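You operate a simulated robot arm through the tools that you are given. There is no shell and no other tool.

You are at the controls of a simulated two-armed robot. One attempt, no reset.

## Task
Fit the yellow sensor in the bracket, turn it till its lamp lights and clamp it.
Fine: the black sensor goes in the empty pocket; the green lever frees the bracket.

The check looks at the end state, three seconds after you hand in, the way a careful person would. Anything else that was tipped, shoved, dropped, spilled or broken makes it a failure.

## Robot
Two 6-joint arms with fingered hands on one trunk that stands fixed in place. Base frame: the origin is at the foot of the trunk, x ahead of it, y to its left, z up. Units: cm, degrees, N and s.
The left shoulder is at [7, 19.1, 85.7], the right one opposite. Each reaches about 98.3 cm from its shoulder. Payload 4.7 kg a hand.
The TCP of each hand is the grasp point between the finger pads, 3.6 cm short of the fingertips. In the tool frame z runs along the fingers and y along their closing line. The gripper opens to 12 cm; its body begins 4.2 cm behind the TCP. The gripper is a hand of 5 fingers: y runs from the thumb to the fingers, the wrist lies at [-1.8, -11.3, -19.8] in the tool frame, and closing takes about 1.5 s.
Orientation is told as [roll, pitch, yaw] about the base's x, y, z axes, in that order, counted from this pose: with the fingers straight down and the wrist toward the robot, the tool's x, y and z point along [0, 1, 0], [1, 0, 0] and [0, 0, -1] of the base frame.

## Interface
- The arms move only by the tool step_arm. It takes "left_commands", "right_commands" or both (then of equal length, played together; a hand with none holds still); each is a list of rows, each an object (a shift or turn left out is 0, a gripper value left out holds the last) with "xyz": the shift along the tool's x, y, z in units of 50 mm (1.0 is 50 mm), a list of three; "rot": the turn, a rotation vector about the tool's x, y, z in units of 5 degrees (1.0 is 5 degrees), a list of three. In form: [{"xyz": [dx, dy, dz], "rot": [wx, wy, wz]}, ...]. A call has 1 to 20 rows; each row shifts and turns the commanded pose from where the row before left it, along the tool's axes as they then stand. "left_hand" and "right_hand" are, for a hand that has rows, the opening, from 0 (shut) to 1 (fully open), set as the call begins (left out, the last holds). A call with a number of a shift or a turn outside -1 to 1 is refused whole. Each row takes 0.2 s and may step no farther than 5 cm and 8.6 degrees from the row before; otherwise, or with a gripper value out of range, the whole call is refused. Where a pose cannot be reached the arm comes as near as it can. A force on the tool above 40 N (or 10 N above the force at the start of the call, whichever is more), or a blocked arm, ends the call early, and 0.2 s more pass. Each finger travels about 4.5 cm/s and halts on what it meets, pressing with about 23 N; the grip force reading is that of the motor and also rises with nothing between the fingers. The clock runs only during rows and for 0.2 s after the last one: add rows that do not move to give the fingers time. It gives the time, the measured TCP pose, the force on the tool (base axes), the opening and the grip force at its end, in the units of the frame above (readings bear some noise), with the torque about the TCP (base axes, N m) and any sound that the robot's microphone picked up.
- Cameras (640 x 400 px; columns grow to the right, rows downward): "scene" is now at [12.99, 4.7, 112]; the picture's right is [0.51, -0.86, 0.00], its down [-0.20, -0.12, -0.97] and it looks along [0.84, 0.49, -0.23] (base axes); focal length 335 px, centre (320, 200). "left" rides on the left gripper at [-7.3, -9.1, -14.3] in its tool frame; the picture's right is [-0.80, -0.28, 0.53], its down [0.53, -0.73, 0.42] and it looks along [0.27, 0.62, 0.74] (tool axes); focal length 234 px, centre (320, 200). "right" rides on the right gripper at [7.3, -9.1, -14.3] in its tool frame; the picture's right is [-0.80, 0.28, -0.53], its down [-0.53, -0.73, 0.42] and it looks along [-0.27, 0.62, 0.74] (tool axes); focal length 234 px, centre (320, 200). There is no depth. A picture from a camera that has moved, and an enlarged one, comes with that camera's place and axes in the base frame and with its lens.
- capture(camera): a new picture of that camera. It takes no simulated time.
- lift_body(by): slides the trunk up (or, below 0, down) by that many cm; the arms and the scene camera ride with it, the base frame stays. It gives what a move gives, with no picture.
- set_grasp(shape, hand): the hand has 5 fingers and takes this shape, open, in about a second: jaw (thumb against the fingers, like two jaws); tri (thumb and two fingers); tip (a fingertip pinch); poke (one finger out to press); point (the index stretched); flat (the hand flat); cup (the hand cupped); fist (a fist). The gripper value then closes the fingers along that shape, each until it touches; the sizes above hold for jaw. It gives what a move gives, with no picture.
- turn_head(pan, tilt): turns the head with the scene camera to pan (to the left, within 86 degrees either way) and tilt (down, from -29 to 69), counted from straight ahead of the robot. It gives what a move gives.
- zoom(camera, box): a new picture of the part [left, top, right, bottom] of that camera's present view, enlarged. It takes no simulated time.
- close_job(): hands the job in; it is judged then, once.

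Places have to be worked out from the pictures, the camera data and where the tool is seen. Open the grippers and draw the arms clear of the work before you hand the job in, unless the task says otherwise.

The tools are called after "Emit:" by a JSON object that holds its "method" and its "body". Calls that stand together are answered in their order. step_arm: Moves the arms, as the interface text tells. Its arguments: {"type":"object","properties":{"left_commands":{"type":"array","items":{"type":"object","properties":{"xyz":{"type":"array","items":{"type":"number"}},"rot":{"type":"array","items":{"type":"number"}}}}},"left_hand":{"type":"number"},"right_commands":{"type":"array","items":{"type":"object","properties":{"xyz":{"type":"array","items":{"type":"number"}},"rot":{"type":"array","items":{"type":"number"}}}}},"right_hand":{"type":"number"}},"required":[]} The other tools are called the same way: lift_body (by) moves the trunk up or down; set_grasp (shape, hand) gives the hand a shape; turn_head (pan, tilt) turns the head that bears the scene camera; capture (camera) takes a picture; zoom (camera, box) takes an enlarged picture of a part of a camera's view; close_job () hands the job in.

At the start:

```text
time: 0.0
left_eef_pos: [39.35, 46.06, 107.02]
left_tool_rot: [0.0, -0.1, -0.1]
left_force: [-0.3, -0.4, 0.0]
left_torque: [0.01, -0.04, 0.02]
left_gripper_width: 11.97
left_gripper_force: 0.0
left_shape: jaw
right_eef_pos: [70.21, 8.71, 111.29]
right_tool_rot: [0.1, 0.1, -0.1]
right_force: [0.6, -0.2, -0.5]
right_torque: [0.02, 0.03, 0.01]
right_gripper_width: 11.97
right_gripper_force: 0.1
right_shape: jaw
trunk travel left (down, up): [-33.4, 60.6]
head pan, tilt (commanded): [30.5, 13.5]
```

scene: 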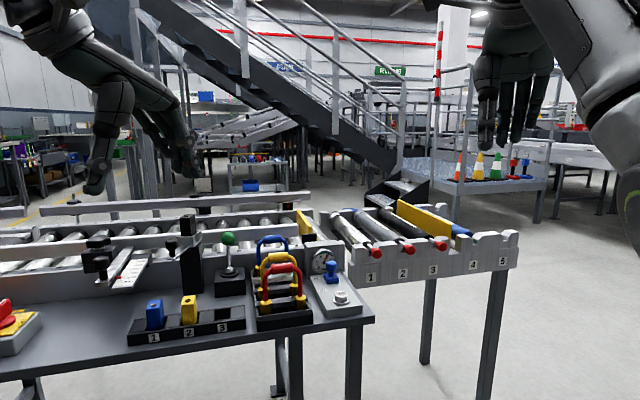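
right: 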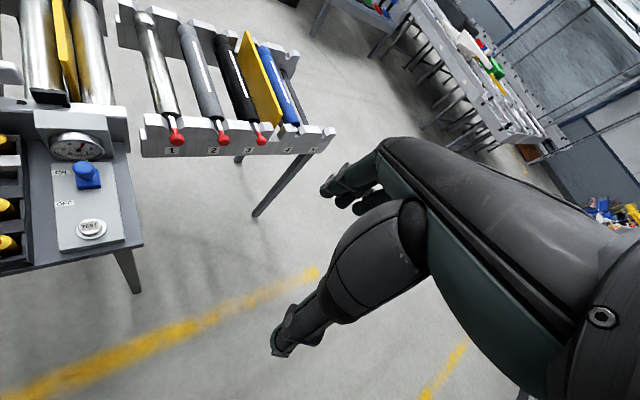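
left: 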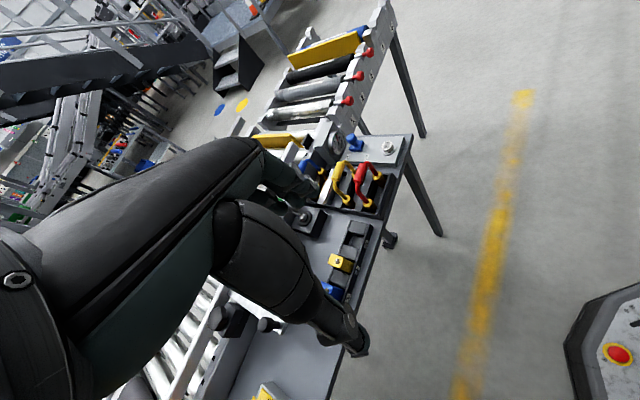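

The scene shows a table with a sensor rack (pockets 1–3; blue in 1, yellow in 2, 3 empty), a green lever, and a bracket on a conveyor. I zoom in on the details before I move anything.

Emit:
{"method": "zoom", "body": {"camera": "scene", "box": [70, 200, 270, 350]}}

Emit:
{"method": "zoom", "body": {"camera": "scene", "box": [220, 200, 380, 340]}}

Emit:
{"method": "zoom", "body": {"camera": "left", "box": [240, 100, 440, 400]}}

```text
2.67 times, centred on (170, 275) of scene
camera zoom: at [12.99, 4.7, 112.0], right [0.51, -0.86, 0.0], down [-0.2, -0.12, -0.97], along [0.84, 0.49, -0.23], focal length 894 px, centre (720, 0)
```

zoom: 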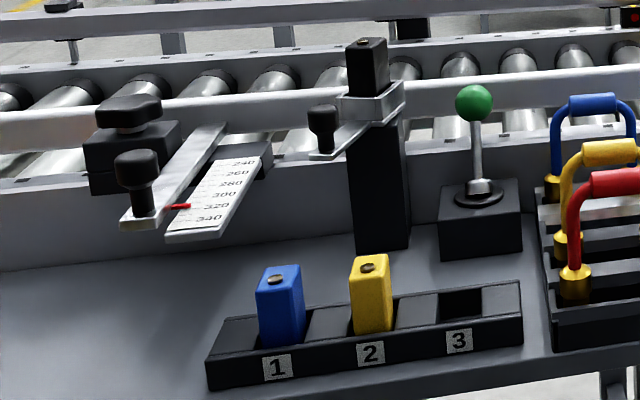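

```text
2.86 times, centred on (300, 270) of scene
camera zoom: at [12.99, 4.7, 112.0], right [0.51, -0.86, 0.0], down [-0.2, -0.12, -0.97], along [0.84, 0.49, -0.23], focal length 958 px, centre (377, 0)
```

zoom: 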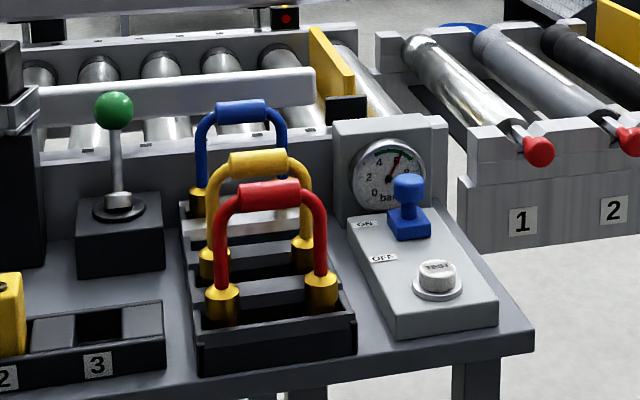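

```text
1.33 times, centred on (340, 250) of left
camera zoom: at [30.14, 38.88, 121.23], right [-0.28, -0.8, -0.53], down [-0.73, 0.53, -0.43], along [0.62, 0.27, -0.74], focal length 312 px, centre (293, 133)
```

zoom: 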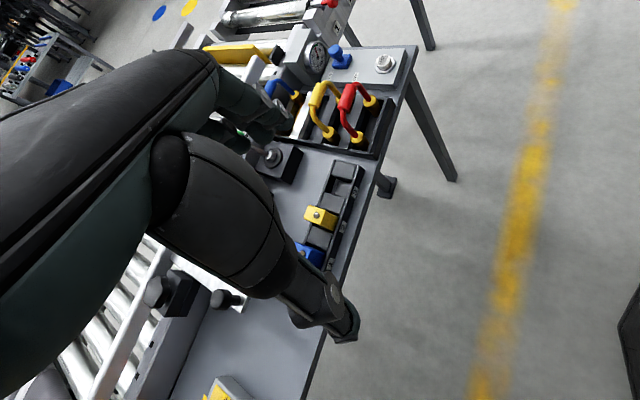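

I look closer at the bracket post with the black sensor, the green lever, and the sensors in the rack.

Emit:
{"method": "zoom", "body": {"camera": "scene", "box": [160, 200, 224, 300]}}

Emit:
{"method": "zoom", "body": {"camera": "scene", "box": [120, 280, 260, 350]}}

Emit:
{"method": "zoom", "body": {"camera": "scene", "box": [200, 220, 260, 300]}}

Emit:
{"method": "turn_head", "body": {"pan": 25, "tilt": 40}}

```text
4.00 times, centred on (192, 250) of scene
camera zoom: at [12.99, 4.7, 112.0], right [0.51, -0.86, 0.0], down [-0.2, -0.12, -0.97], along [0.84, 0.49, -0.23], focal length 1340 px, centre (832, 0)
```

zoom: 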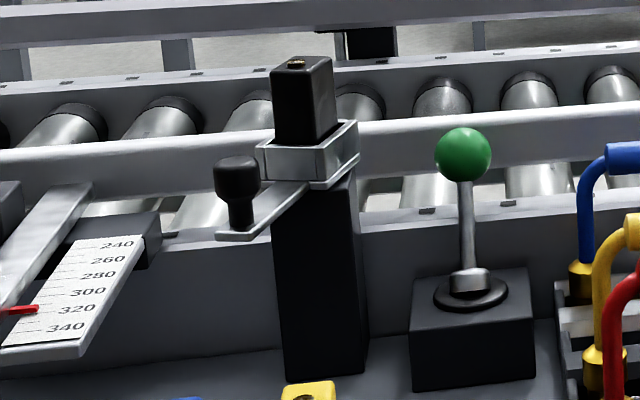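

```text
4.57 times, centred on (190, 315) of scene
camera zoom: at [12.99, 4.7, 112.0], right [0.51, -0.86, 0.0], down [-0.2, -0.12, -0.97], along [0.84, 0.49, -0.23], focal length 1532 px, centre (914, -326)
```

zoom: 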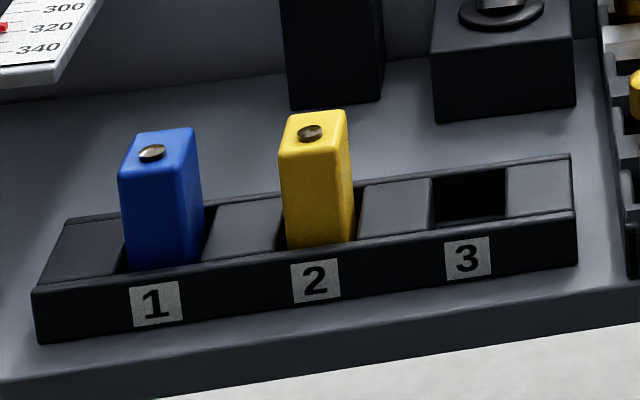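

```text
5.00 times, centred on (230, 260) of scene
camera zoom: at [12.99, 4.7, 112.0], right [0.51, -0.86, 0.0], down [-0.2, -0.12, -0.97], along [0.84, 0.49, -0.23], focal length 1676 px, centre (770, -100)
```

zoom: 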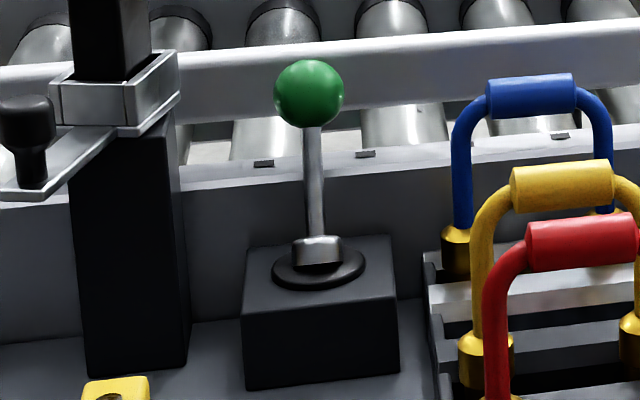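

```text
time: 0.9
left_eef_pos: [39.25, 46.06, 106.9]
left_tool_rot: [0.0, -0.1, 0.0]
left_force: [-0.6, -0.3, 0.6]
left_torque: [-0.02, -0.01, -0.01]
left_gripper_width: 11.97
left_gripper_force: 0.2
left_shape: jaw
right_eef_pos: [70.24, 8.7, 111.28]
right_tool_rot: [0.0, 0.0, 0.1]
right_force: [0.6, -0.3, 0.3]
right_torque: [0.05, -0.03, 0.01]
right_gripper_width: 11.95
right_gripper_force: 0.1
right_shape: jaw
trunk travel left (down, up): [-33.4, 60.6]
head pan, tilt (commanded): [25.0, 40.0]
```

I take a fresh scene picture with the new head pose.

Emit:
{"method": "capture", "body": {"camera": "scene"}}

Emit:
{"method": "zoom", "body": {"camera": "scene", "box": [120, 60, 280, 220]}}

```text
taken
camera scene: at [12.65, 3.57, 107.8], right [0.42, -0.91, 0.0], down [-0.58, -0.27, -0.77], along [0.69, 0.32, -0.64], focal length 335 px, centre (320, 200)
```

scene: 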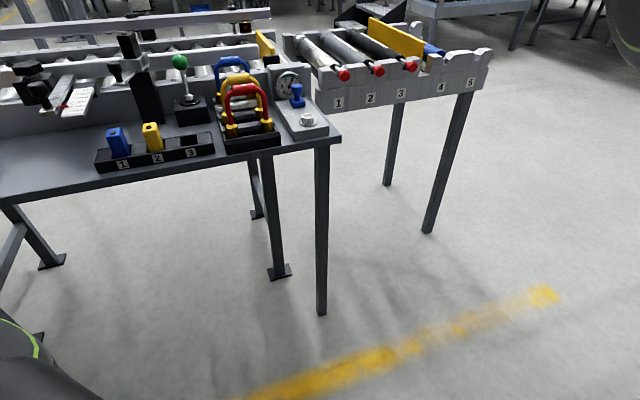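

```text
2.50 times, centred on (200, 140) of scene
camera zoom: at [12.65, 3.57, 107.8], right [0.42, -0.91, 0.0], down [-0.58, -0.27, -0.77], along [0.69, 0.32, -0.64], focal length 838 px, centre (620, 350)
```

zoom: 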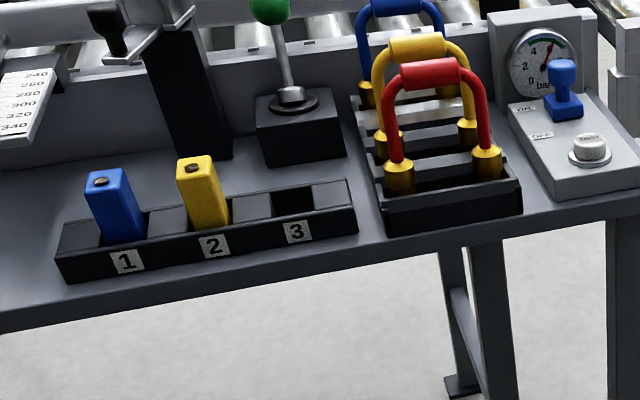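

I point the head at the work area, then I will use trunk lift as a stereo baseline.

Emit:
{"method": "turn_head", "body": {"pan": 40, "tilt": 30}}

Emit:
{"method": "capture", "body": {"camera": "scene"}}

Emit:
{"method": "zoom", "body": {"camera": "scene", "box": [200, 80, 440, 230]}}

Emit:
{"method": "lift_body", "body": {"by": 30}}

Emit:
{"method": "capture", "body": {"camera": "scene"}}

```text
time: 1.7
left_eef_pos: [39.33, 46.05, 106.92]
left_tool_rot: [0.0, -0.2, 0.0]
left_force: [1.4, 0.8, 0.0]
left_torque: [-0.02, 0.03, -0.01]
left_gripper_width: 11.96
left_gripper_force: 0.2
left_shape: jaw
right_eef_pos: [70.31, 8.73, 111.29]
right_tool_rot: [0.0, 0.0, -0.1]
right_force: [-0.2, -0.4, 0.5]
right_torque: [-0.01, 0.01, 0.02]
right_gripper_width: 11.97
right_gripper_force: 0.0
right_shape: jaw
trunk travel left (down, up): [-33.4, 60.6]
head pan, tilt (commanded): [40.0, 30.0]
```

```text
taken
camera scene: at [11.87, 5.78, 109.32], right [0.64, -0.77, 0.0], down [-0.38, -0.32, -0.87], along [0.66, 0.56, -0.5], focal length 335 px, centre (320, 200)
```

scene: 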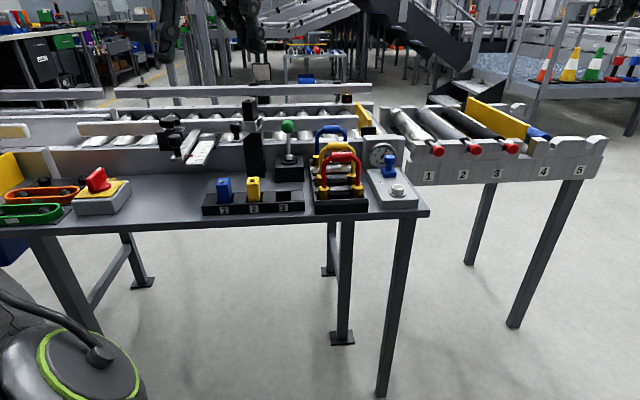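

```text
2.67 times, centred on (320, 155) of scene
camera zoom: at [11.87, 5.78, 109.32], right [0.64, -0.77, 0.0], down [-0.38, -0.32, -0.87], along [0.66, 0.56, -0.5], focal length 894 px, centre (320, 320)
```

zoom: 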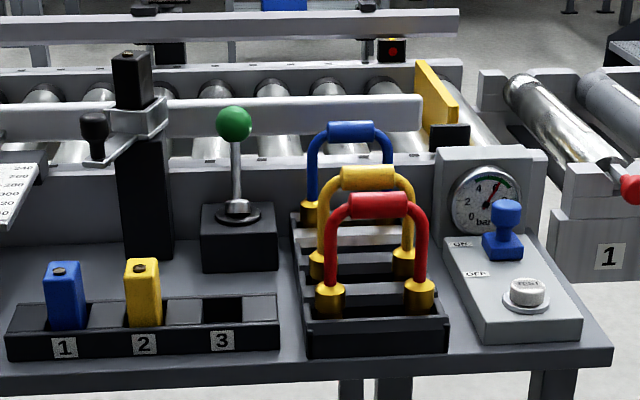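

```text
time: 4.7
left_eef_pos: [39.24, 46.03, 137.04]
left_tool_rot: [0.0, -0.1, 0.1]
left_force: [-0.1, 0.6, 0.9]
left_torque: [-0.02, 0.0, 0.0]
left_gripper_width: 11.98
left_gripper_force: 0.1
left_shape: jaw
right_eef_pos: [70.17, 8.71, 141.24]
right_tool_rot: [0.1, 0.1, 0.1]
right_force: [1.0, -1.0, -0.8]
right_torque: [-0.02, 0.01, -0.01]
right_gripper_width: 11.95
right_gripper_force: 0.1
right_shape: jaw
trunk travel left (down, up): [-63.4, 30.6]
head pan, tilt (commanded): [40.0, 30.0]
```

```text
taken
camera scene: at [11.89, 5.79, 139.32], right [0.64, -0.77, 0.0], down [-0.38, -0.32, -0.87], along [0.66, 0.56, -0.5], focal length 335 px, centre (320, 200)
```

scene: 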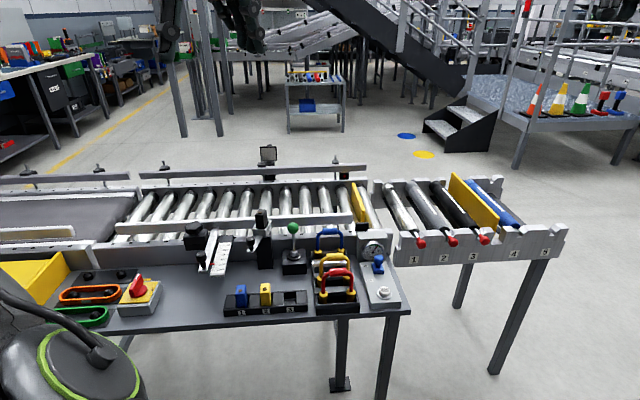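

The lift by 30 cm gives a good baseline; I zoom into the working area from the higher view.

Emit:
{"method": "zoom", "body": {"camera": "scene", "box": [190, 190, 350, 330]}}

Emit:
{"method": "zoom", "body": {"camera": "scene", "box": [220, 200, 310, 260]}}

Emit:
{"method": "zoom", "body": {"camera": "scene", "box": [215, 265, 315, 325]}}

Emit:
{"method": "zoom", "body": {"camera": "scene", "box": [280, 150, 420, 250]}}

```text
2.86 times, centred on (270, 260) of scene
camera zoom: at [11.89, 5.79, 139.32], right [0.64, -0.77, 0.0], down [-0.38, -0.32, -0.87], along [0.66, 0.56, -0.5], focal length 958 px, centre (463, 29)
```

zoom: 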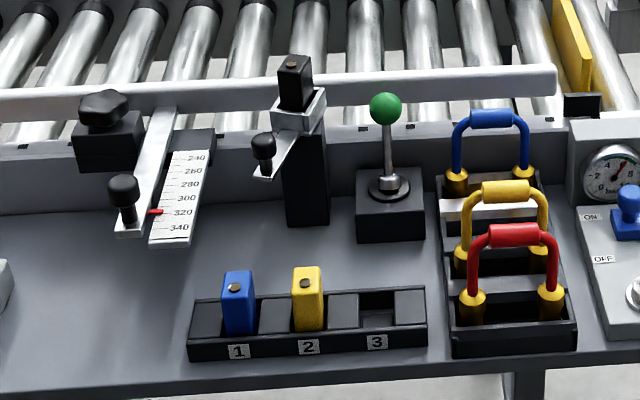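

```text
6.67 times, centred on (265, 230) of scene
camera zoom: at [11.89, 5.79, 139.32], right [0.64, -0.77, 0.0], down [-0.38, -0.32, -0.87], along [0.66, 0.56, -0.5], focal length 2234 px, centre (687, 0)
```

zoom: 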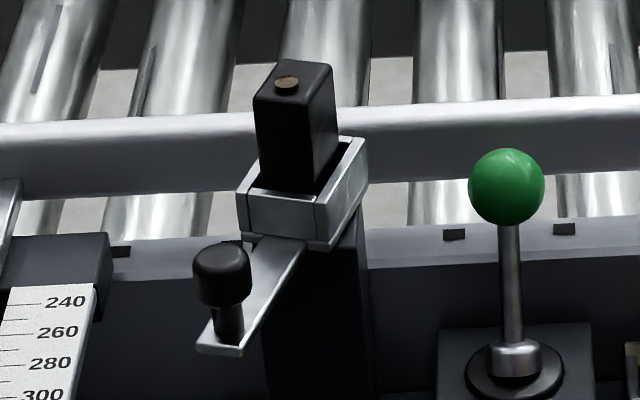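

```text
6.40 times, centred on (265, 295) of scene
camera zoom: at [11.89, 5.79, 139.32], right [0.64, -0.77, 0.0], down [-0.38, -0.32, -0.87], along [0.66, 0.56, -0.5], focal length 2145 px, centre (672, -408)
```

zoom: 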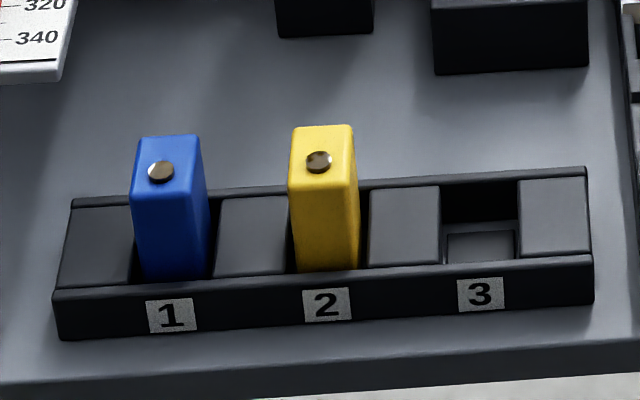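

```text
4.00 times, centred on (350, 200) of scene
camera zoom: at [11.89, 5.79, 139.32], right [0.64, -0.77, 0.0], down [-0.38, -0.32, -0.87], along [0.66, 0.56, -0.5], focal length 1340 px, centre (200, 200)
```

zoom: 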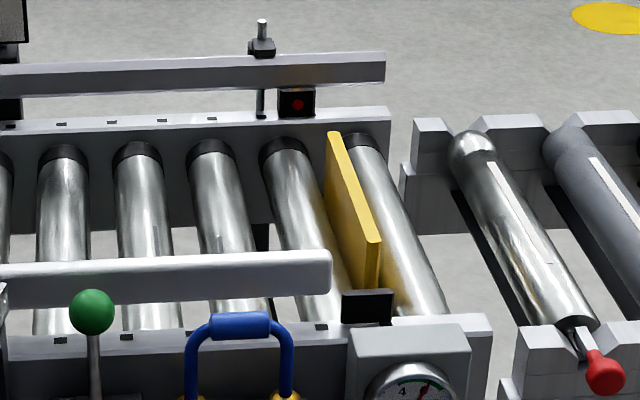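

The bench appears rotated about 45° to the base axes. For accurate triangulation I take tightly zoomed views at this height.

Emit:
{"method": "zoom", "body": {"camera": "scene", "box": [244, 204, 284, 229]}}

Emit:
{"method": "zoom", "body": {"camera": "scene", "box": [244, 229, 284, 254]}}

Emit:
{"method": "zoom", "body": {"camera": "scene", "box": [270, 220, 318, 250]}}

Emit:
{"method": "zoom", "body": {"camera": "scene", "box": [250, 280, 314, 320]}}

Emit:
{"method": "zoom", "body": {"camera": "scene", "box": [220, 275, 284, 315]}}

Emit:
{"method": "lift_body", "body": {"by": -30}}

Emit:
{"method": "zoom", "body": {"camera": "scene", "box": [220, 95, 268, 125]}}

Emit:
{"method": "zoom", "body": {"camera": "scene", "box": [225, 115, 273, 145]}}

Emit:
{"method": "zoom", "body": {"camera": "scene", "box": [260, 115, 308, 145]}}

Emit:
{"method": "zoom", "body": {"camera": "scene", "box": [240, 170, 312, 215]}}

Emit:
{"method": "zoom", "body": {"camera": "scene", "box": [200, 170, 272, 215]}}

```text
16.00 times, centred on (264, 216) of scene
camera zoom: at [11.89, 5.79, 139.32], right [0.64, -0.77, 0.0], down [-0.38, -0.32, -0.87], along [0.66, 0.56, -0.5], focal length 5362 px, centre (1216, -64)
```

zoom: 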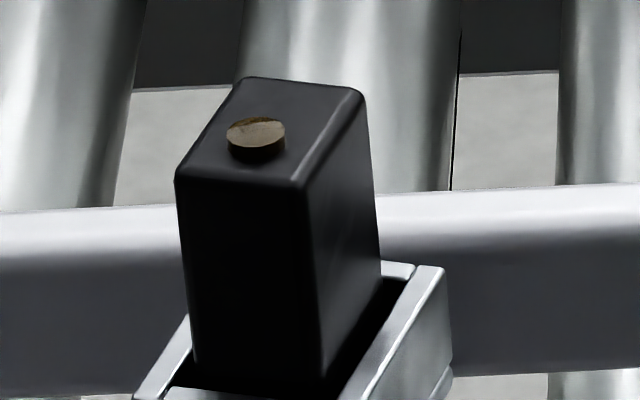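

```text
16.00 times, centred on (264, 242) of scene
camera zoom: at [11.89, 5.79, 139.32], right [0.64, -0.77, 0.0], down [-0.38, -0.32, -0.87], along [0.66, 0.56, -0.5], focal length 5362 px, centre (1216, -464)
```

zoom: 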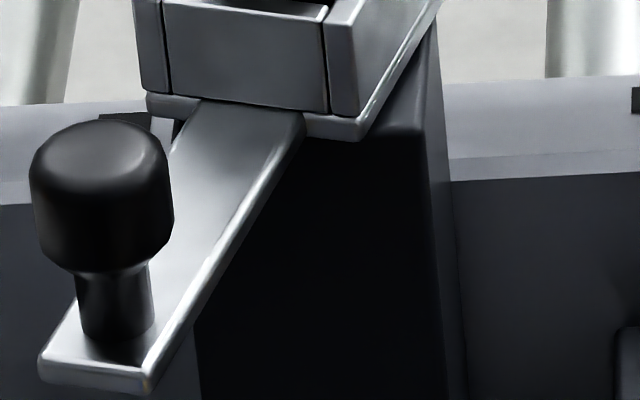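

```text
13.33 times, centred on (294, 235) of scene
camera zoom: at [11.89, 5.79, 139.32], right [0.64, -0.77, 0.0], down [-0.38, -0.32, -0.87], along [0.66, 0.56, -0.5], focal length 4468 px, centre (667, -267)
```

zoom: 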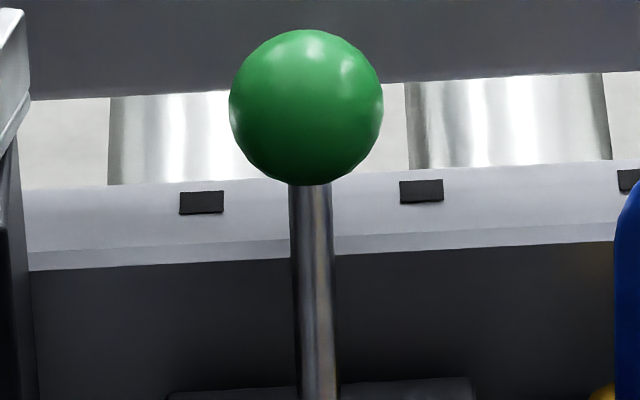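

```text
10.00 times, centred on (282, 300) of scene
camera zoom: at [11.89, 5.79, 139.32], right [0.64, -0.77, 0.0], down [-0.38, -0.32, -0.87], along [0.66, 0.56, -0.5], focal length 3351 px, centre (700, -800)
```

zoom: 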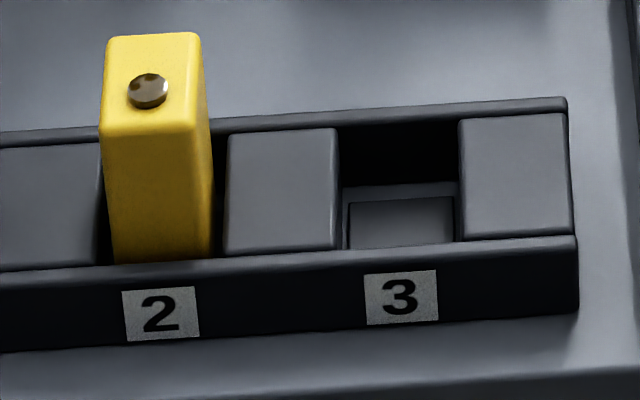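

```text
10.00 times, centred on (252, 295) of scene
camera zoom: at [11.89, 5.79, 139.32], right [0.64, -0.77, 0.0], down [-0.38, -0.32, -0.87], along [0.66, 0.56, -0.5], focal length 3351 px, centre (1000, -750)
```

zoom: 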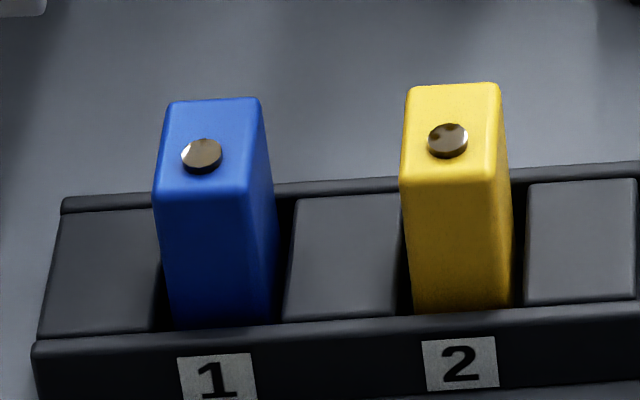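

```text
time: 7.7
left_eef_pos: [39.23, 46.02, 106.94]
left_tool_rot: [0.0, -0.1, 0.0]
left_force: [0.0, 0.2, 0.5]
left_torque: [0.03, 0.02, -0.01]
left_gripper_width: 11.96
left_gripper_force: 0.0
left_shape: jaw
right_eef_pos: [70.27, 8.69, 111.26]
right_tool_rot: [0.0, 0.0, 0.0]
right_force: [0.1, -0.1, -0.8]
right_torque: [-0.02, -0.01, -0.02]
right_gripper_width: 11.96
right_gripper_force: 0.1
right_shape: jaw
trunk travel left (down, up): [-33.4, 60.6]
head pan, tilt (commanded): [40.0, 30.0]
```

```text
13.33 times, centred on (244, 110) of scene
camera zoom: at [11.86, 5.78, 109.33], right [0.64, -0.77, 0.0], down [-0.38, -0.32, -0.87], along [0.66, 0.56, -0.5], focal length 4468 px, centre (1333, 1400)
```

zoom: 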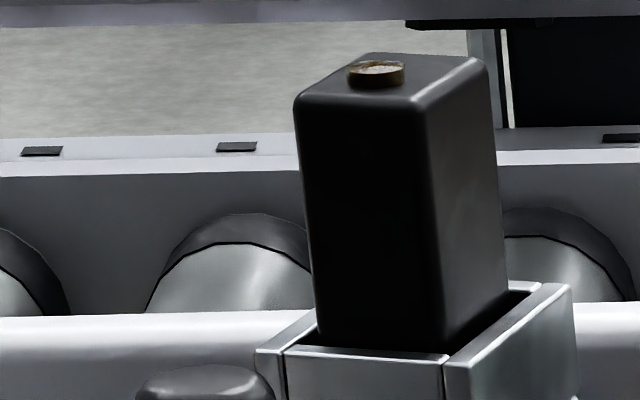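

```text
13.33 times, centred on (249, 130) of scene
camera zoom: at [11.86, 5.78, 109.33], right [0.64, -0.77, 0.0], down [-0.38, -0.32, -0.87], along [0.66, 0.56, -0.5], focal length 4468 px, centre (1267, 1133)
```

zoom: 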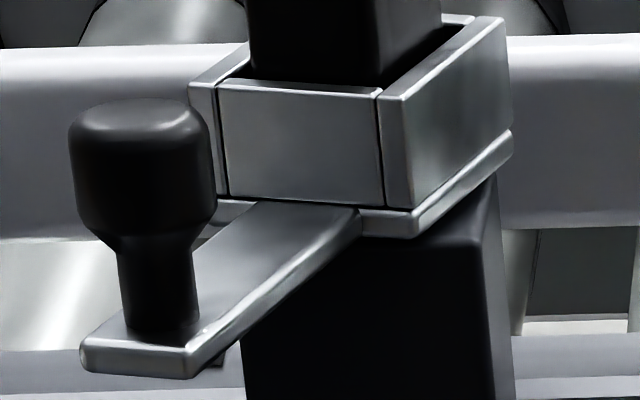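

```text
13.33 times, centred on (284, 130) of scene
camera zoom: at [11.86, 5.78, 109.33], right [0.64, -0.77, 0.0], down [-0.38, -0.32, -0.87], along [0.66, 0.56, -0.5], focal length 4468 px, centre (800, 1133)
```

zoom: 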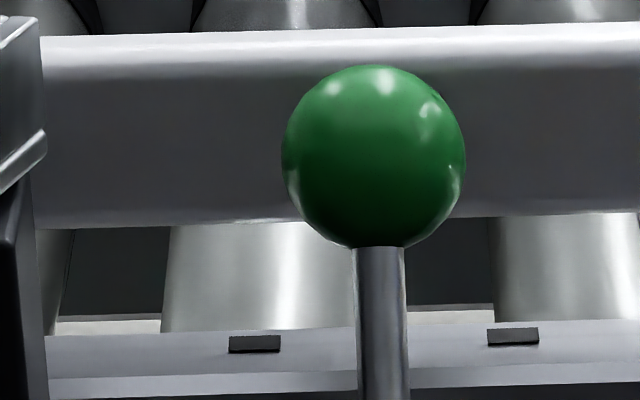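

```text
8.89 times, centred on (276, 192) of scene
camera zoom: at [11.86, 5.78, 109.33], right [0.64, -0.77, 0.0], down [-0.38, -0.32, -0.87], along [0.66, 0.56, -0.5], focal length 2979 px, centre (711, 267)
```

zoom: 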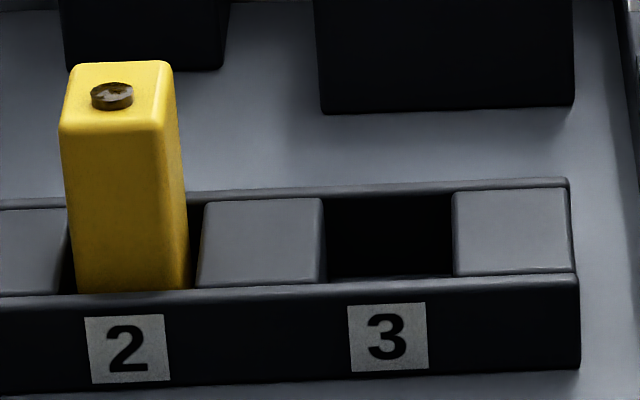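

```text
8.89 times, centred on (236, 192) of scene
camera zoom: at [11.86, 5.78, 109.33], right [0.64, -0.77, 0.0], down [-0.38, -0.32, -0.87], along [0.66, 0.56, -0.5], focal length 2979 px, centre (1067, 267)
```

zoom: 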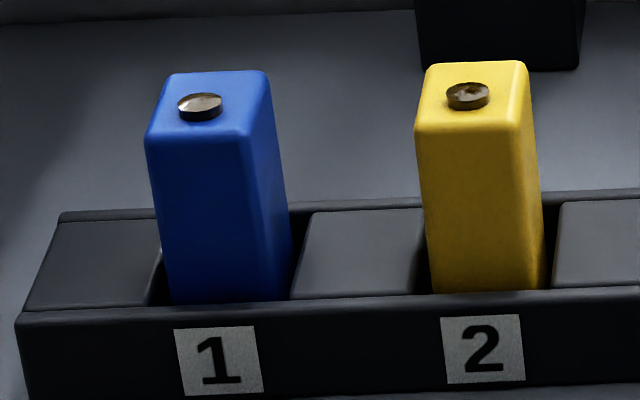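

Triangulated so far (cm): yellow lens (49.7, 55.4, 78.7), blue lens (45.5, 59.7, 78.7), so pocket 3 is near (53.95, 51.2). The bracket sensor's lens is near (60.6, 67.9, 90.8), the green ball near (68.0, 63.0, 83.9), and the bench is at 45°. Next I look at the left hand to learn its finger geometry.

Emit:
{"method": "turn_head", "body": {"pan": 58, "tilt": 0}}

Emit:
{"method": "capture", "body": {"camera": "scene"}}

```text
time: 8.6
left_eef_pos: [39.21, 46.14, 106.94]
left_tool_rot: [0.0, -0.1, 0.0]
left_force: [0.0, 0.1, 0.2]
left_torque: [0.02, -0.03, -0.01]
left_gripper_width: 11.94
left_gripper_force: 0.2
left_shape: jaw
right_eef_pos: [70.35, 8.64, 111.25]
right_tool_rot: [0.0, 0.0, 0.0]
right_force: [0.6, -1.1, 0.5]
right_torque: [0.0, -0.02, 0.0]
right_gripper_width: 11.96
right_gripper_force: 0.1
right_shape: jaw
trunk travel left (down, up): [-33.4, 60.6]
head pan, tilt (commanded): [58.0, 0.0]
```

```text
taken
camera scene: at [9.72, 7.6, 114.15], right [0.85, -0.53, 0.0], down [0.0, 0.0, -1.0], along [0.53, 0.85, 0.0], focal length 335 px, centre (320, 200)
```

scene: 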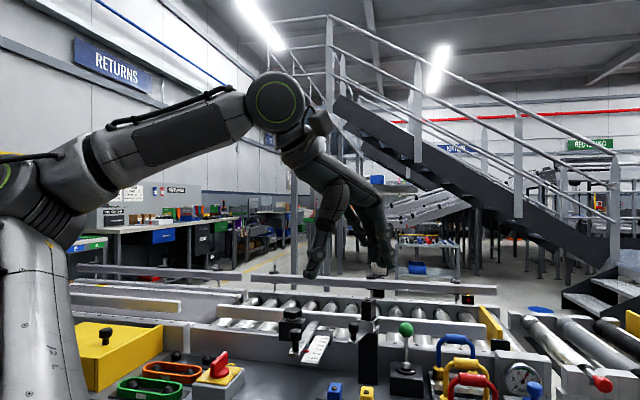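

I zoom into the left hand in this view.

Emit:
{"method": "zoom", "body": {"camera": "scene", "box": [230, 80, 430, 300]}}

Emit:
{"method": "capture", "body": {"camera": "left"}}

```text
1.82 times, centred on (330, 190) of scene
camera zoom: at [9.72, 7.6, 114.15], right [0.85, -0.53, 0.0], down [0.0, 0.0, -1.0], along [0.53, 0.85, 0.0], focal length 609 px, centre (302, 218)
```

zoom: 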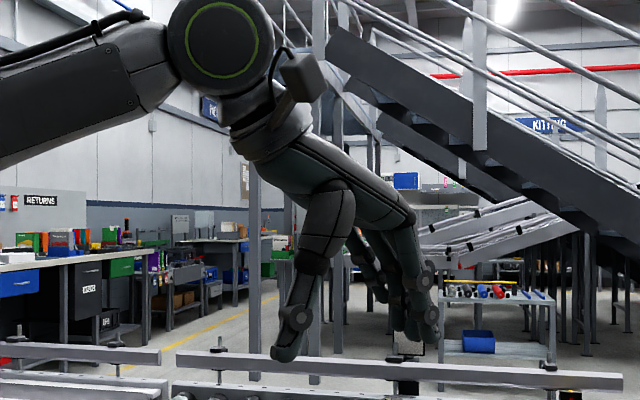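

```text
taken
camera left: at [30.14, 38.88, 121.23], right [-0.28, -0.8, -0.53], down [-0.73, 0.53, -0.43], along [0.62, 0.27, -0.74], focal length 234 px, centre (320, 200)
```

left: 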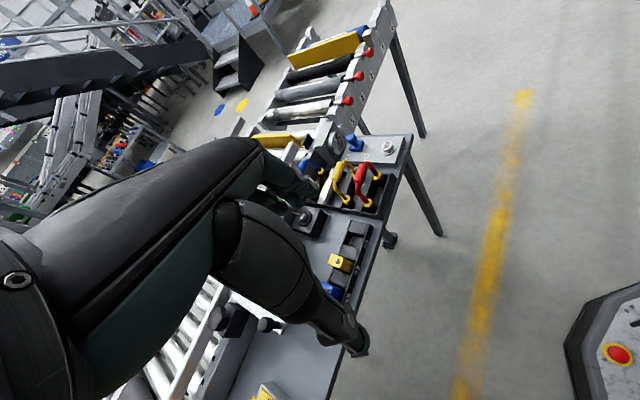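

The hand is human-like with the thumb on the robot side. I turn the left hand to the bench angle (yaw 45°) and move it above the area in front of the green lever.

Emit:
{"method": "step_arm", "body": {"left_commands": [{"rot": [0, 0, -1]}, {"rot": [0, 0, -1]}, {"rot": [0, 0, -1]}, {"rot": [0, 0, -1]}, {"rot": [0, 0, -1]}, {"rot": [0, 0, -1]}, {"rot": [0, 0, -1]}, {"rot": [0, 0, -1]}, {"rot": [0, 0, -1]}, {"xyz": [-0.4, 0.6, 0.1]}, {"xyz": [-0.4, 0.6, 0.1]}, {"xyz": [-0.4, 0.6, 0.2]}, {"xyz": [-0.4, 0.6, 0.2]}, {"xyz": [-0.07, 0.6, 0.2]}, {"xyz": [0, 0.6, 0.2]}, {"xyz": [0, 0.6, 0.2]}, {"xyz": [0, 0.6, 0.1]}, {"xyz": [0, 0.2, 0]}], "left_hand": 0.42}}

Emit:
{"method": "turn_head", "body": {"pan": 42, "tilt": 18}}

Emit:
{"method": "capture", "body": {"camera": "scene"}}

Emit:
{"method": "capture", "body": {"camera": "left"}}

```text
time: 12.4
left_eef_pos: [58.02, 63.34, 97.43]
left_tool_rot: [-0.1, -0.1, 45.0]
left_force: [-0.1, -0.7, 0.4]
left_torque: [-0.01, 0.01, 0.01]
left_gripper_width: 5.03
left_gripper_force: 0.0
left_shape: jaw
left hand out of reach, approached as far as the arm can: row 8, 9, 10, 11, 12, 13, 16, 17, 18
right_eef_pos: [70.18, 8.72, 111.37]
right_tool_rot: [-0.1, -0.1, 0.1]
right_force: [-0.1, -0.5, -0.4]
right_torque: [0.01, 0.0, 0.0]
right_gripper_width: 11.94
right_gripper_force: 0.0
right_shape: jaw
trunk travel left (down, up): [-33.4, 60.6]
head pan, tilt (commanded): [58.0, 0.0]
```

```text
time: 13.2
left_eef_pos: [57.97, 63.34, 97.53]
left_tool_rot: [0.0, -0.1, 44.9]
left_force: [0.8, -0.1, -0.2]
left_torque: [0.02, -0.01, 0.0]
left_gripper_width: 5.06
left_gripper_force: 0.1
left_shape: jaw
right_eef_pos: [70.31, 8.73, 111.22]
right_tool_rot: [-0.1, -0.1, -0.1]
right_force: [0.0, -0.1, -0.2]
right_torque: [-0.01, -0.01, 0.01]
right_gripper_width: 11.98
right_gripper_force: 0.0
right_shape: jaw
trunk travel left (down, up): [-33.4, 60.6]
head pan, tilt (commanded): [42.0, 18.0]
```

```text
taken
camera scene: at [11.88, 6.22, 111.27], right [0.67, -0.74, 0.0], down [-0.23, -0.21, -0.95], along [0.71, 0.64, -0.31], focal length 335 px, centre (320, 200)
```

scene: 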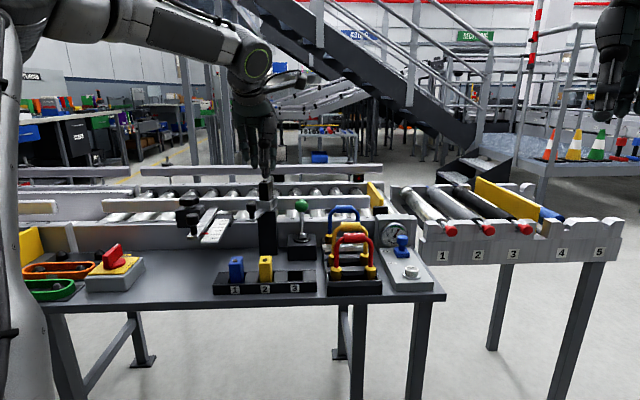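

```text
taken
camera left: at [56.57, 51.83, 111.73], right [0.37, -0.77, -0.52], down [-0.89, -0.14, -0.43], along [0.25, 0.63, -0.74], focal length 234 px, centre (320, 200)
```

left: 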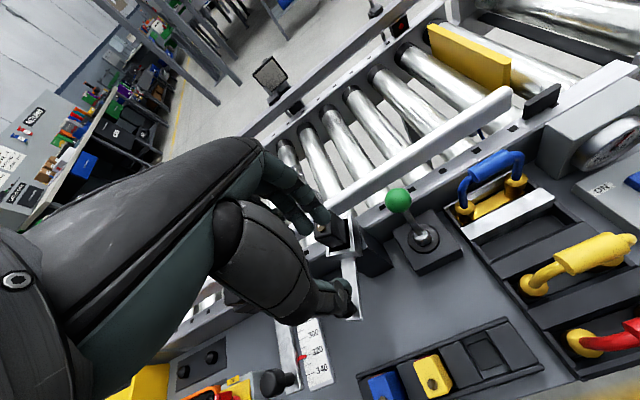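

The arm runs out of reach because the wrist is high relative to the shoulder. I raise the trunk 20 cm so the shoulder sits nearer the wrist height.

Emit:
{"method": "lift_body", "body": {"by": 20}}

Emit:
{"method": "step_arm", "body": {"left_commands": [{"xyz": [-0.5, 0, 0.5]}, {"xyz": [-0.5, 0, 0.5]}, {"xyz": [-0.4, 0, 0.5]}, {"xyz": [0, 0, 0.5]}, {"xyz": [0, 0, 0.5]}, {"xyz": [0, 0, 0.5]}], "left_hand": 0.42}}

Emit:
{"method": "turn_head", "body": {"pan": 42, "tilt": 26}}

Emit:
{"method": "capture", "body": {"camera": "scene"}}

Emit:
{"method": "capture", "body": {"camera": "left"}}

```text
time: 15.4
left_eef_pos: [57.97, 63.43, 117.38]
left_tool_rot: [-0.1, -0.1, 44.9]
left_force: [0.6, -0.3, -0.2]
left_torque: [0.01, -0.03, 0.02]
left_gripper_width: 5.07
left_gripper_force: 0.0
left_shape: jaw
right_eef_pos: [70.24, 8.7, 131.17]
right_tool_rot: [0.0, 0.0, 0.0]
right_force: [0.4, 0.2, 0.1]
right_torque: [0.01, 0.0, 0.01]
right_gripper_width: 11.98
right_gripper_force: 0.2
right_shape: jaw
trunk travel left (down, up): [-53.4, 40.6]
head pan, tilt (commanded): [42.0, 18.0]
```

```text
time: 16.8
left_eef_pos: [58.53, 60.7, 101.66]
left_tool_rot: [-0.1, -0.1, 44.9]
left_force: [0.7, -0.2, 0.4]
left_torque: [-0.01, 0.03, -0.01]
left_gripper_width: 5.06
left_gripper_force: 0.0
left_shape: jaw
left hand out of reach, approached as far as the arm can: row 1, 2, 3
right_eef_pos: [70.26, 8.59, 131.23]
right_tool_rot: [0.0, 0.1, 0.0]
right_force: [0.0, -0.4, 0.1]
right_torque: [-0.01, -0.01, 0.0]
right_gripper_width: 11.95
right_gripper_force: 0.1
right_shape: jaw
trunk travel left (down, up): [-53.4, 40.6]
head pan, tilt (commanded): [42.0, 18.0]
```

```text
time: 17.5
left_eef_pos: [58.5, 60.74, 101.75]
left_tool_rot: [0.0, -0.2, 44.9]
left_force: [0.5, -0.6, -0.8]
left_torque: [-0.04, -0.01, -0.01]
left_gripper_width: 5.07
left_gripper_force: 0.1
left_shape: jaw
right_eef_pos: [70.33, 8.59, 131.26]
right_tool_rot: [0.0, 0.0, -0.1]
right_force: [0.6, 0.7, -1.0]
right_torque: [0.0, 0.03, -0.01]
right_gripper_width: 11.93
right_gripper_force: 0.0
right_shape: jaw
trunk travel left (down, up): [-53.4, 40.6]
head pan, tilt (commanded): [42.0, 26.0]
```

```text
taken
camera scene: at [11.76, 6.12, 129.97], right [0.67, -0.74, 0.0], down [-0.33, -0.29, -0.9], along [0.67, 0.6, -0.44], focal length 335 px, centre (320, 200)
```

scene: 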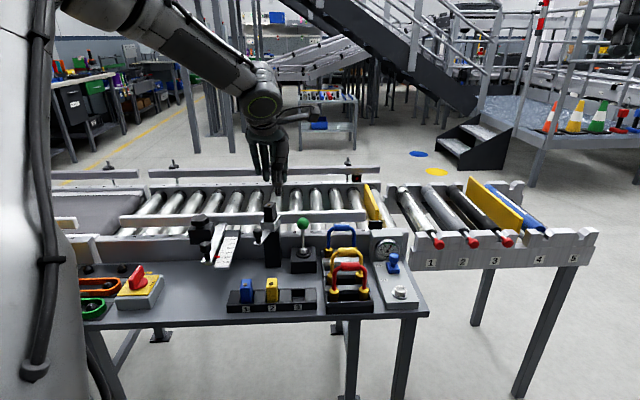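

```text
taken
camera left: at [57.07, 49.2, 116.04], right [0.37, -0.77, -0.52], down [-0.89, -0.14, -0.43], along [0.25, 0.63, -0.74], focal length 234 px, centre (320, 200)
```

left: 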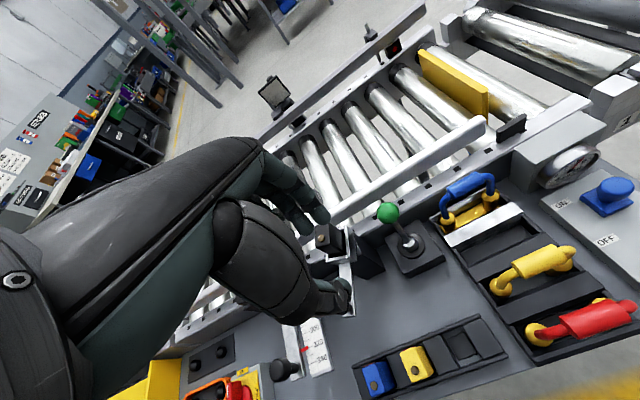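

Moves further right were limited at greater height; now lower, I retry the shift to the right toward the lever.

Emit:
{"method": "step_arm", "body": {"left_commands": [{"xyz": [-0.3, 0, 0.1]}, {"xyz": [-0.3, 0, 0.1]}, {"xyz": [-0.4, 0, 0.1]}]}}

```text
time: 18.3
left_eef_pos: [58.08, 59.71, 100.58]
left_tool_rot: [-0.2, -0.1, 45.0]
left_force: [0.5, 1.2, -0.4]
left_torque: [-0.03, 0.01, 0.01]
left_gripper_width: 5.05
left_gripper_force: 0.0
left_shape: jaw
left hand out of reach, approached as far as the arm can: row 1, 2, 3
right_eef_pos: [70.24, 8.78, 131.3]
right_tool_rot: [-0.1, 0.0, 0.0]
right_force: [0.1, -0.4, -0.2]
right_torque: [-0.01, 0.02, -0.02]
right_gripper_width: 11.94
right_gripper_force: 0.1
right_shape: jaw
trunk travel left (down, up): [-53.4, 40.6]
head pan, tilt (commanded): [42.0, 26.0]
```

A limit seems tied to the hand yaw at this place. I turn the hand back to about yaw 25° and retry shifting right.

Emit:
{"method": "step_arm", "body": {"left_commands": [{"rot": [0, 0, 1]}, {"rot": [0, 0, 1]}, {"rot": [0, 0, 1]}, {"rot": [0, 0, 1]}, {"xyz": [-0.5, 0.2, 0]}, {"xyz": [-0.5, 0.2, 0]}]}}

```text
time: 19.7
left_eef_pos: [60.51, 57.31, 100.59]
left_tool_rot: [-0.1, -0.2, 24.9]
left_force: [-0.4, 1.5, -0.6]
left_torque: [-0.03, 0.0, -0.03]
left_gripper_width: 5.08
left_gripper_force: 0.1
left_shape: jaw
left hand out of reach, approached as far as the arm can: row 6
right_eef_pos: [70.13, 8.93, 131.41]
right_tool_rot: [-0.1, 0.0, 0.0]
right_force: [-0.5, 0.1, 0.7]
right_torque: [-0.06, 0.02, -0.04]
right_gripper_width: 11.94
right_gripper_force: 0.0
right_shape: jaw
trunk travel left (down, up): [-53.4, 40.6]
head pan, tilt (commanded): [42.0, 26.0]
```

The boundary seems to be at the same wrist place regardless of yaw. I lower the hand some and test again whether it can move right there.

Emit:
{"method": "step_arm", "body": {"left_commands": [{"xyz": [0, 0, 0.5]}, {"xyz": [0, 0, 0.5]}, {"xyz": [0, 0, 0.4]}, {"xyz": [-0.4, 0, 0]}]}}

Emit:
{"method": "capture", "body": {"camera": "scene"}}

Emit:
{"method": "capture", "body": {"camera": "right"}}

```text
time: 20.7
left_eef_pos: [59.12, 56.59, 94.14]
left_tool_rot: [-0.1, -0.4, 24.9]
left_force: [0.0, 0.4, 0.1]
left_torque: [-0.01, 0.0, 0.02]
left_gripper_width: 5.1
left_gripper_force: 0.1
left_shape: jaw
left hand out of reach, approached as far as the arm can: row 2, 3, 4
right_eef_pos: [70.21, 8.6, 131.35]
right_tool_rot: [-0.1, 0.0, 0.0]
right_force: [0.3, 0.9, -0.7]
right_torque: [0.01, -0.02, -0.03]
right_gripper_width: 11.95
right_gripper_force: 0.1
right_shape: jaw
trunk travel left (down, up): [-53.4, 40.6]
head pan, tilt (commanded): [42.0, 26.0]
```

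```text
taken
camera scene: at [11.7, 6.04, 129.98], right [0.67, -0.74, 0.0], down [-0.33, -0.29, -0.9], along [0.67, 0.6, -0.44], focal length 335 px, centre (320, 200)
```

scene: 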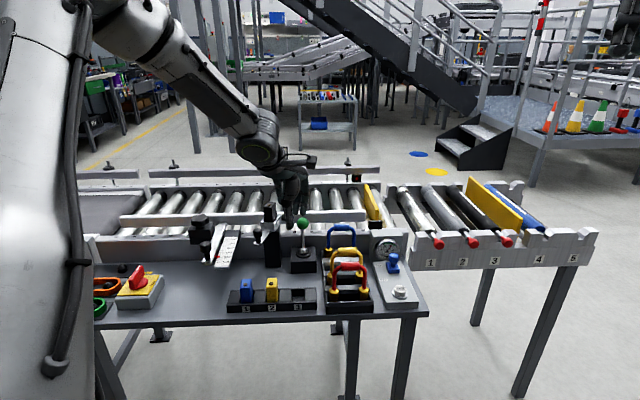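

```text
taken
camera right: at [61.16, 15.9, 145.65], right [0.28, -0.8, 0.52], down [-0.73, -0.53, -0.43], along [0.62, -0.27, -0.74], focal length 234 px, centre (320, 200)
```

right: 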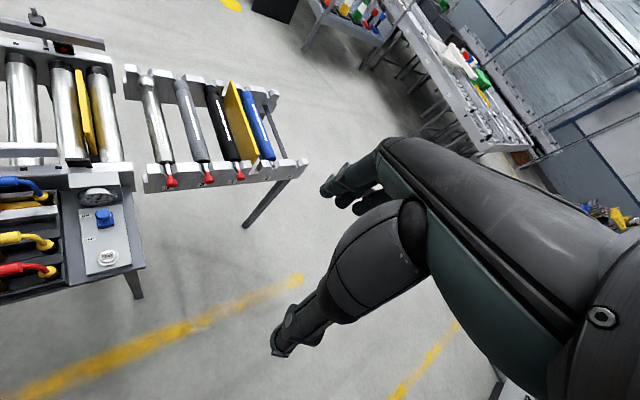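

The left arm's upper link is swinging close to the head, so the limit may come from the arm's folding. I raise the trunk another 20 cm so that the arm reaches downward, and test again.

Emit:
{"method": "lift_body", "body": {"by": 20}}

Emit:
{"method": "step_arm", "body": {"left_commands": [{"xyz": [-0.3, 0.3, 0.3]}, {"xyz": [-0.3, 0.3, 0.3]}, {"xyz": [-0.3, 0.3, 0.3]}]}}

Emit:
{"method": "capture", "body": {"camera": "scene"}}

```text
time: 22.9
left_eef_pos: [59.19, 56.62, 114.25]
left_tool_rot: [-0.3, -0.3, 24.9]
left_force: [-0.6, -0.2, -0.5]
left_torque: [0.0, 0.02, 0.03]
left_gripper_width: 5.08
left_gripper_force: 0.0
left_shape: jaw
right_eef_pos: [70.28, 8.79, 151.23]
right_tool_rot: [0.0, -0.1, 0.0]
right_force: [-0.2, -0.4, -0.6]
right_torque: [0.0, 0.01, 0.01]
right_gripper_width: 11.96
right_gripper_force: 0.0
right_shape: jaw
trunk travel left (down, up): [-73.4, 20.6]
head pan, tilt (commanded): [42.0, 26.0]
```

```text
time: 23.7
left_eef_pos: [59.15, 57.61, 111.95]
left_tool_rot: [-0.2, -0.2, 24.9]
left_force: [0.4, 0.0, 0.1]
left_torque: [-0.01, 0.0, 0.03]
left_gripper_width: 5.05
left_gripper_force: 0.1
left_shape: jaw
left hand out of reach, approached as far as the arm can: row 1, 2, 3
right_eef_pos: [70.31, 8.7, 151.3]
right_tool_rot: [0.0, 0.0, -0.1]
right_force: [0.7, -0.1, 0.1]
right_torque: [0.04, -0.03, 0.0]
right_gripper_width: 11.96
right_gripper_force: 0.0
right_shape: jaw
trunk travel left (down, up): [-73.4, 20.6]
head pan, tilt (commanded): [42.0, 26.0]
```

```text
taken
camera scene: at [11.78, 6.12, 149.96], right [0.67, -0.74, 0.0], down [-0.33, -0.29, -0.9], along [0.67, 0.6, -0.44], focal length 335 px, centre (320, 200)
```

scene: 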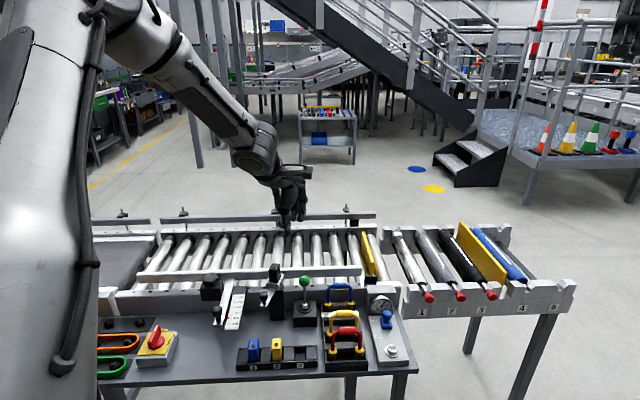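

Something still limits moving right. I turn the head to look at the left arm's own links and elbow.

Emit:
{"method": "turn_head", "body": {"pan": 75, "tilt": -20}}

Emit:
{"method": "capture", "body": {"camera": "scene"}}

Emit:
{"method": "turn_head", "body": {"pan": 75, "tilt": 40}}

Emit:
{"method": "capture", "body": {"camera": "scene"}}

```text
time: 24.8
left_eef_pos: [59.1, 57.44, 112.01]
left_tool_rot: [-0.3, -0.2, 24.8]
left_force: [0.3, 0.2, 0.5]
left_torque: [0.01, -0.02, 0.0]
left_gripper_width: 5.06
left_gripper_force: 0.0
left_shape: jaw
right_eef_pos: [70.28, 8.82, 151.19]
right_tool_rot: [0.0, 0.0, 0.0]
right_force: [1.2, -0.4, 0.8]
right_torque: [-0.05, 0.0, 0.03]
right_gripper_width: 11.99
right_gripper_force: 0.1
right_shape: jaw
trunk travel left (down, up): [-73.4, 20.6]
head pan, tilt (commanded): [75.0, -20.0]
```

```text
taken
camera scene: at [6.94, 7.33, 157.08], right [0.97, -0.26, 0.0], down [0.09, 0.33, -0.94], along [0.24, 0.91, 0.34], focal length 335 px, centre (320, 200)
```

scene: 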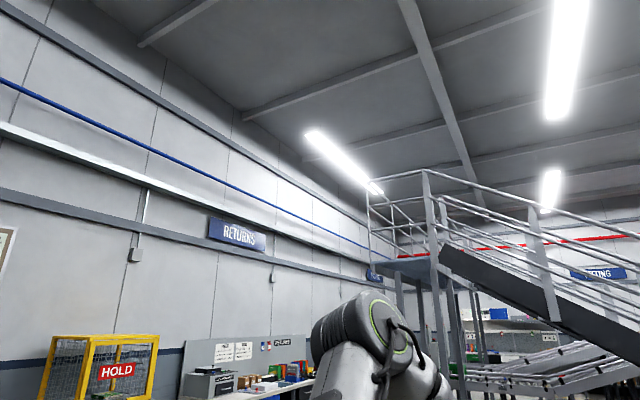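

```text
time: 26.1
left_eef_pos: [59.35, 57.47, 111.88]
left_tool_rot: [-0.2, -0.2, 24.8]
left_force: [-0.5, -1.4, -0.9]
left_torque: [0.0, 0.02, 0.0]
left_gripper_width: 5.08
left_gripper_force: 0.1
left_shape: jaw
right_eef_pos: [70.22, 8.64, 151.18]
right_tool_rot: [0.0, 0.0, -0.1]
right_force: [0.5, -1.2, 0.4]
right_torque: [-0.01, -0.02, 0.0]
right_gripper_width: 11.95
right_gripper_force: 0.2
right_shape: jaw
trunk travel left (down, up): [-73.4, 20.6]
head pan, tilt (commanded): [75.0, 40.0]
```

```text
taken
camera scene: at [7.16, 8.19, 147.8], right [0.97, -0.26, 0.0], down [-0.17, -0.62, -0.77], along [0.2, 0.74, -0.64], focal length 335 px, centre (320, 200)
```

scene: 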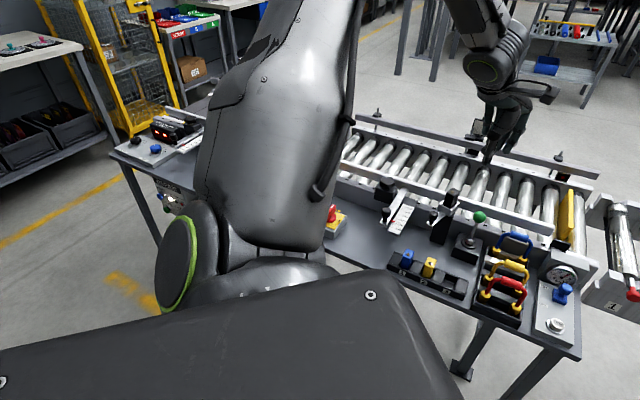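

The upper arm sits close to the head. I turn the head straight and right, away from the arm, to test whether that frees the motion.

Emit:
{"method": "turn_head", "body": {"pan": -20, "tilt": 20}}

Emit:
{"method": "step_arm", "body": {"left_commands": [{"xyz": [-0.3, 0.3, 0.3]}, {"xyz": [-0.3, 0.3, 0.3]}]}}

```text
time: 27.8
left_eef_pos: [59.14, 57.35, 111.93]
left_tool_rot: [-0.2, -0.2, 24.7]
left_force: [-0.6, 1.0, -0.2]
left_torque: [-0.01, 0.0, 0.01]
left_gripper_width: 5.06
left_gripper_force: 0.0
left_shape: jaw
right_eef_pos: [70.24, 8.71, 151.27]
right_tool_rot: [0.1, 0.1, 0.0]
right_force: [0.1, 0.4, -0.6]
right_torque: [-0.03, 0.0, 0.02]
right_gripper_width: 11.96
right_gripper_force: 0.0
right_shape: jaw
trunk travel left (down, up): [-73.4, 20.6]
head pan, tilt (commanded): [-20.0, 20.0]
```

```text
time: 28.4
left_eef_pos: [59.17, 58.06, 110.77]
left_tool_rot: [-0.3, -0.1, 24.9]
left_force: [0.0, -0.1, 0.9]
left_torque: [0.01, -0.01, 0.02]
left_gripper_width: 5.07
left_gripper_force: 0.2
left_shape: jaw
left hand out of reach, approached as far as the arm can: row 1, 2
right_eef_pos: [70.23, 8.65, 151.28]
right_tool_rot: [0.0, 0.0, 0.0]
right_force: [0.0, -0.7, 0.5]
right_torque: [0.02, 0.05, 0.01]
right_gripper_width: 11.95
right_gripper_force: 0.0
right_shape: jaw
trunk travel left (down, up): [-73.4, 20.6]
head pan, tilt (commanded): [-20.0, 20.0]
```

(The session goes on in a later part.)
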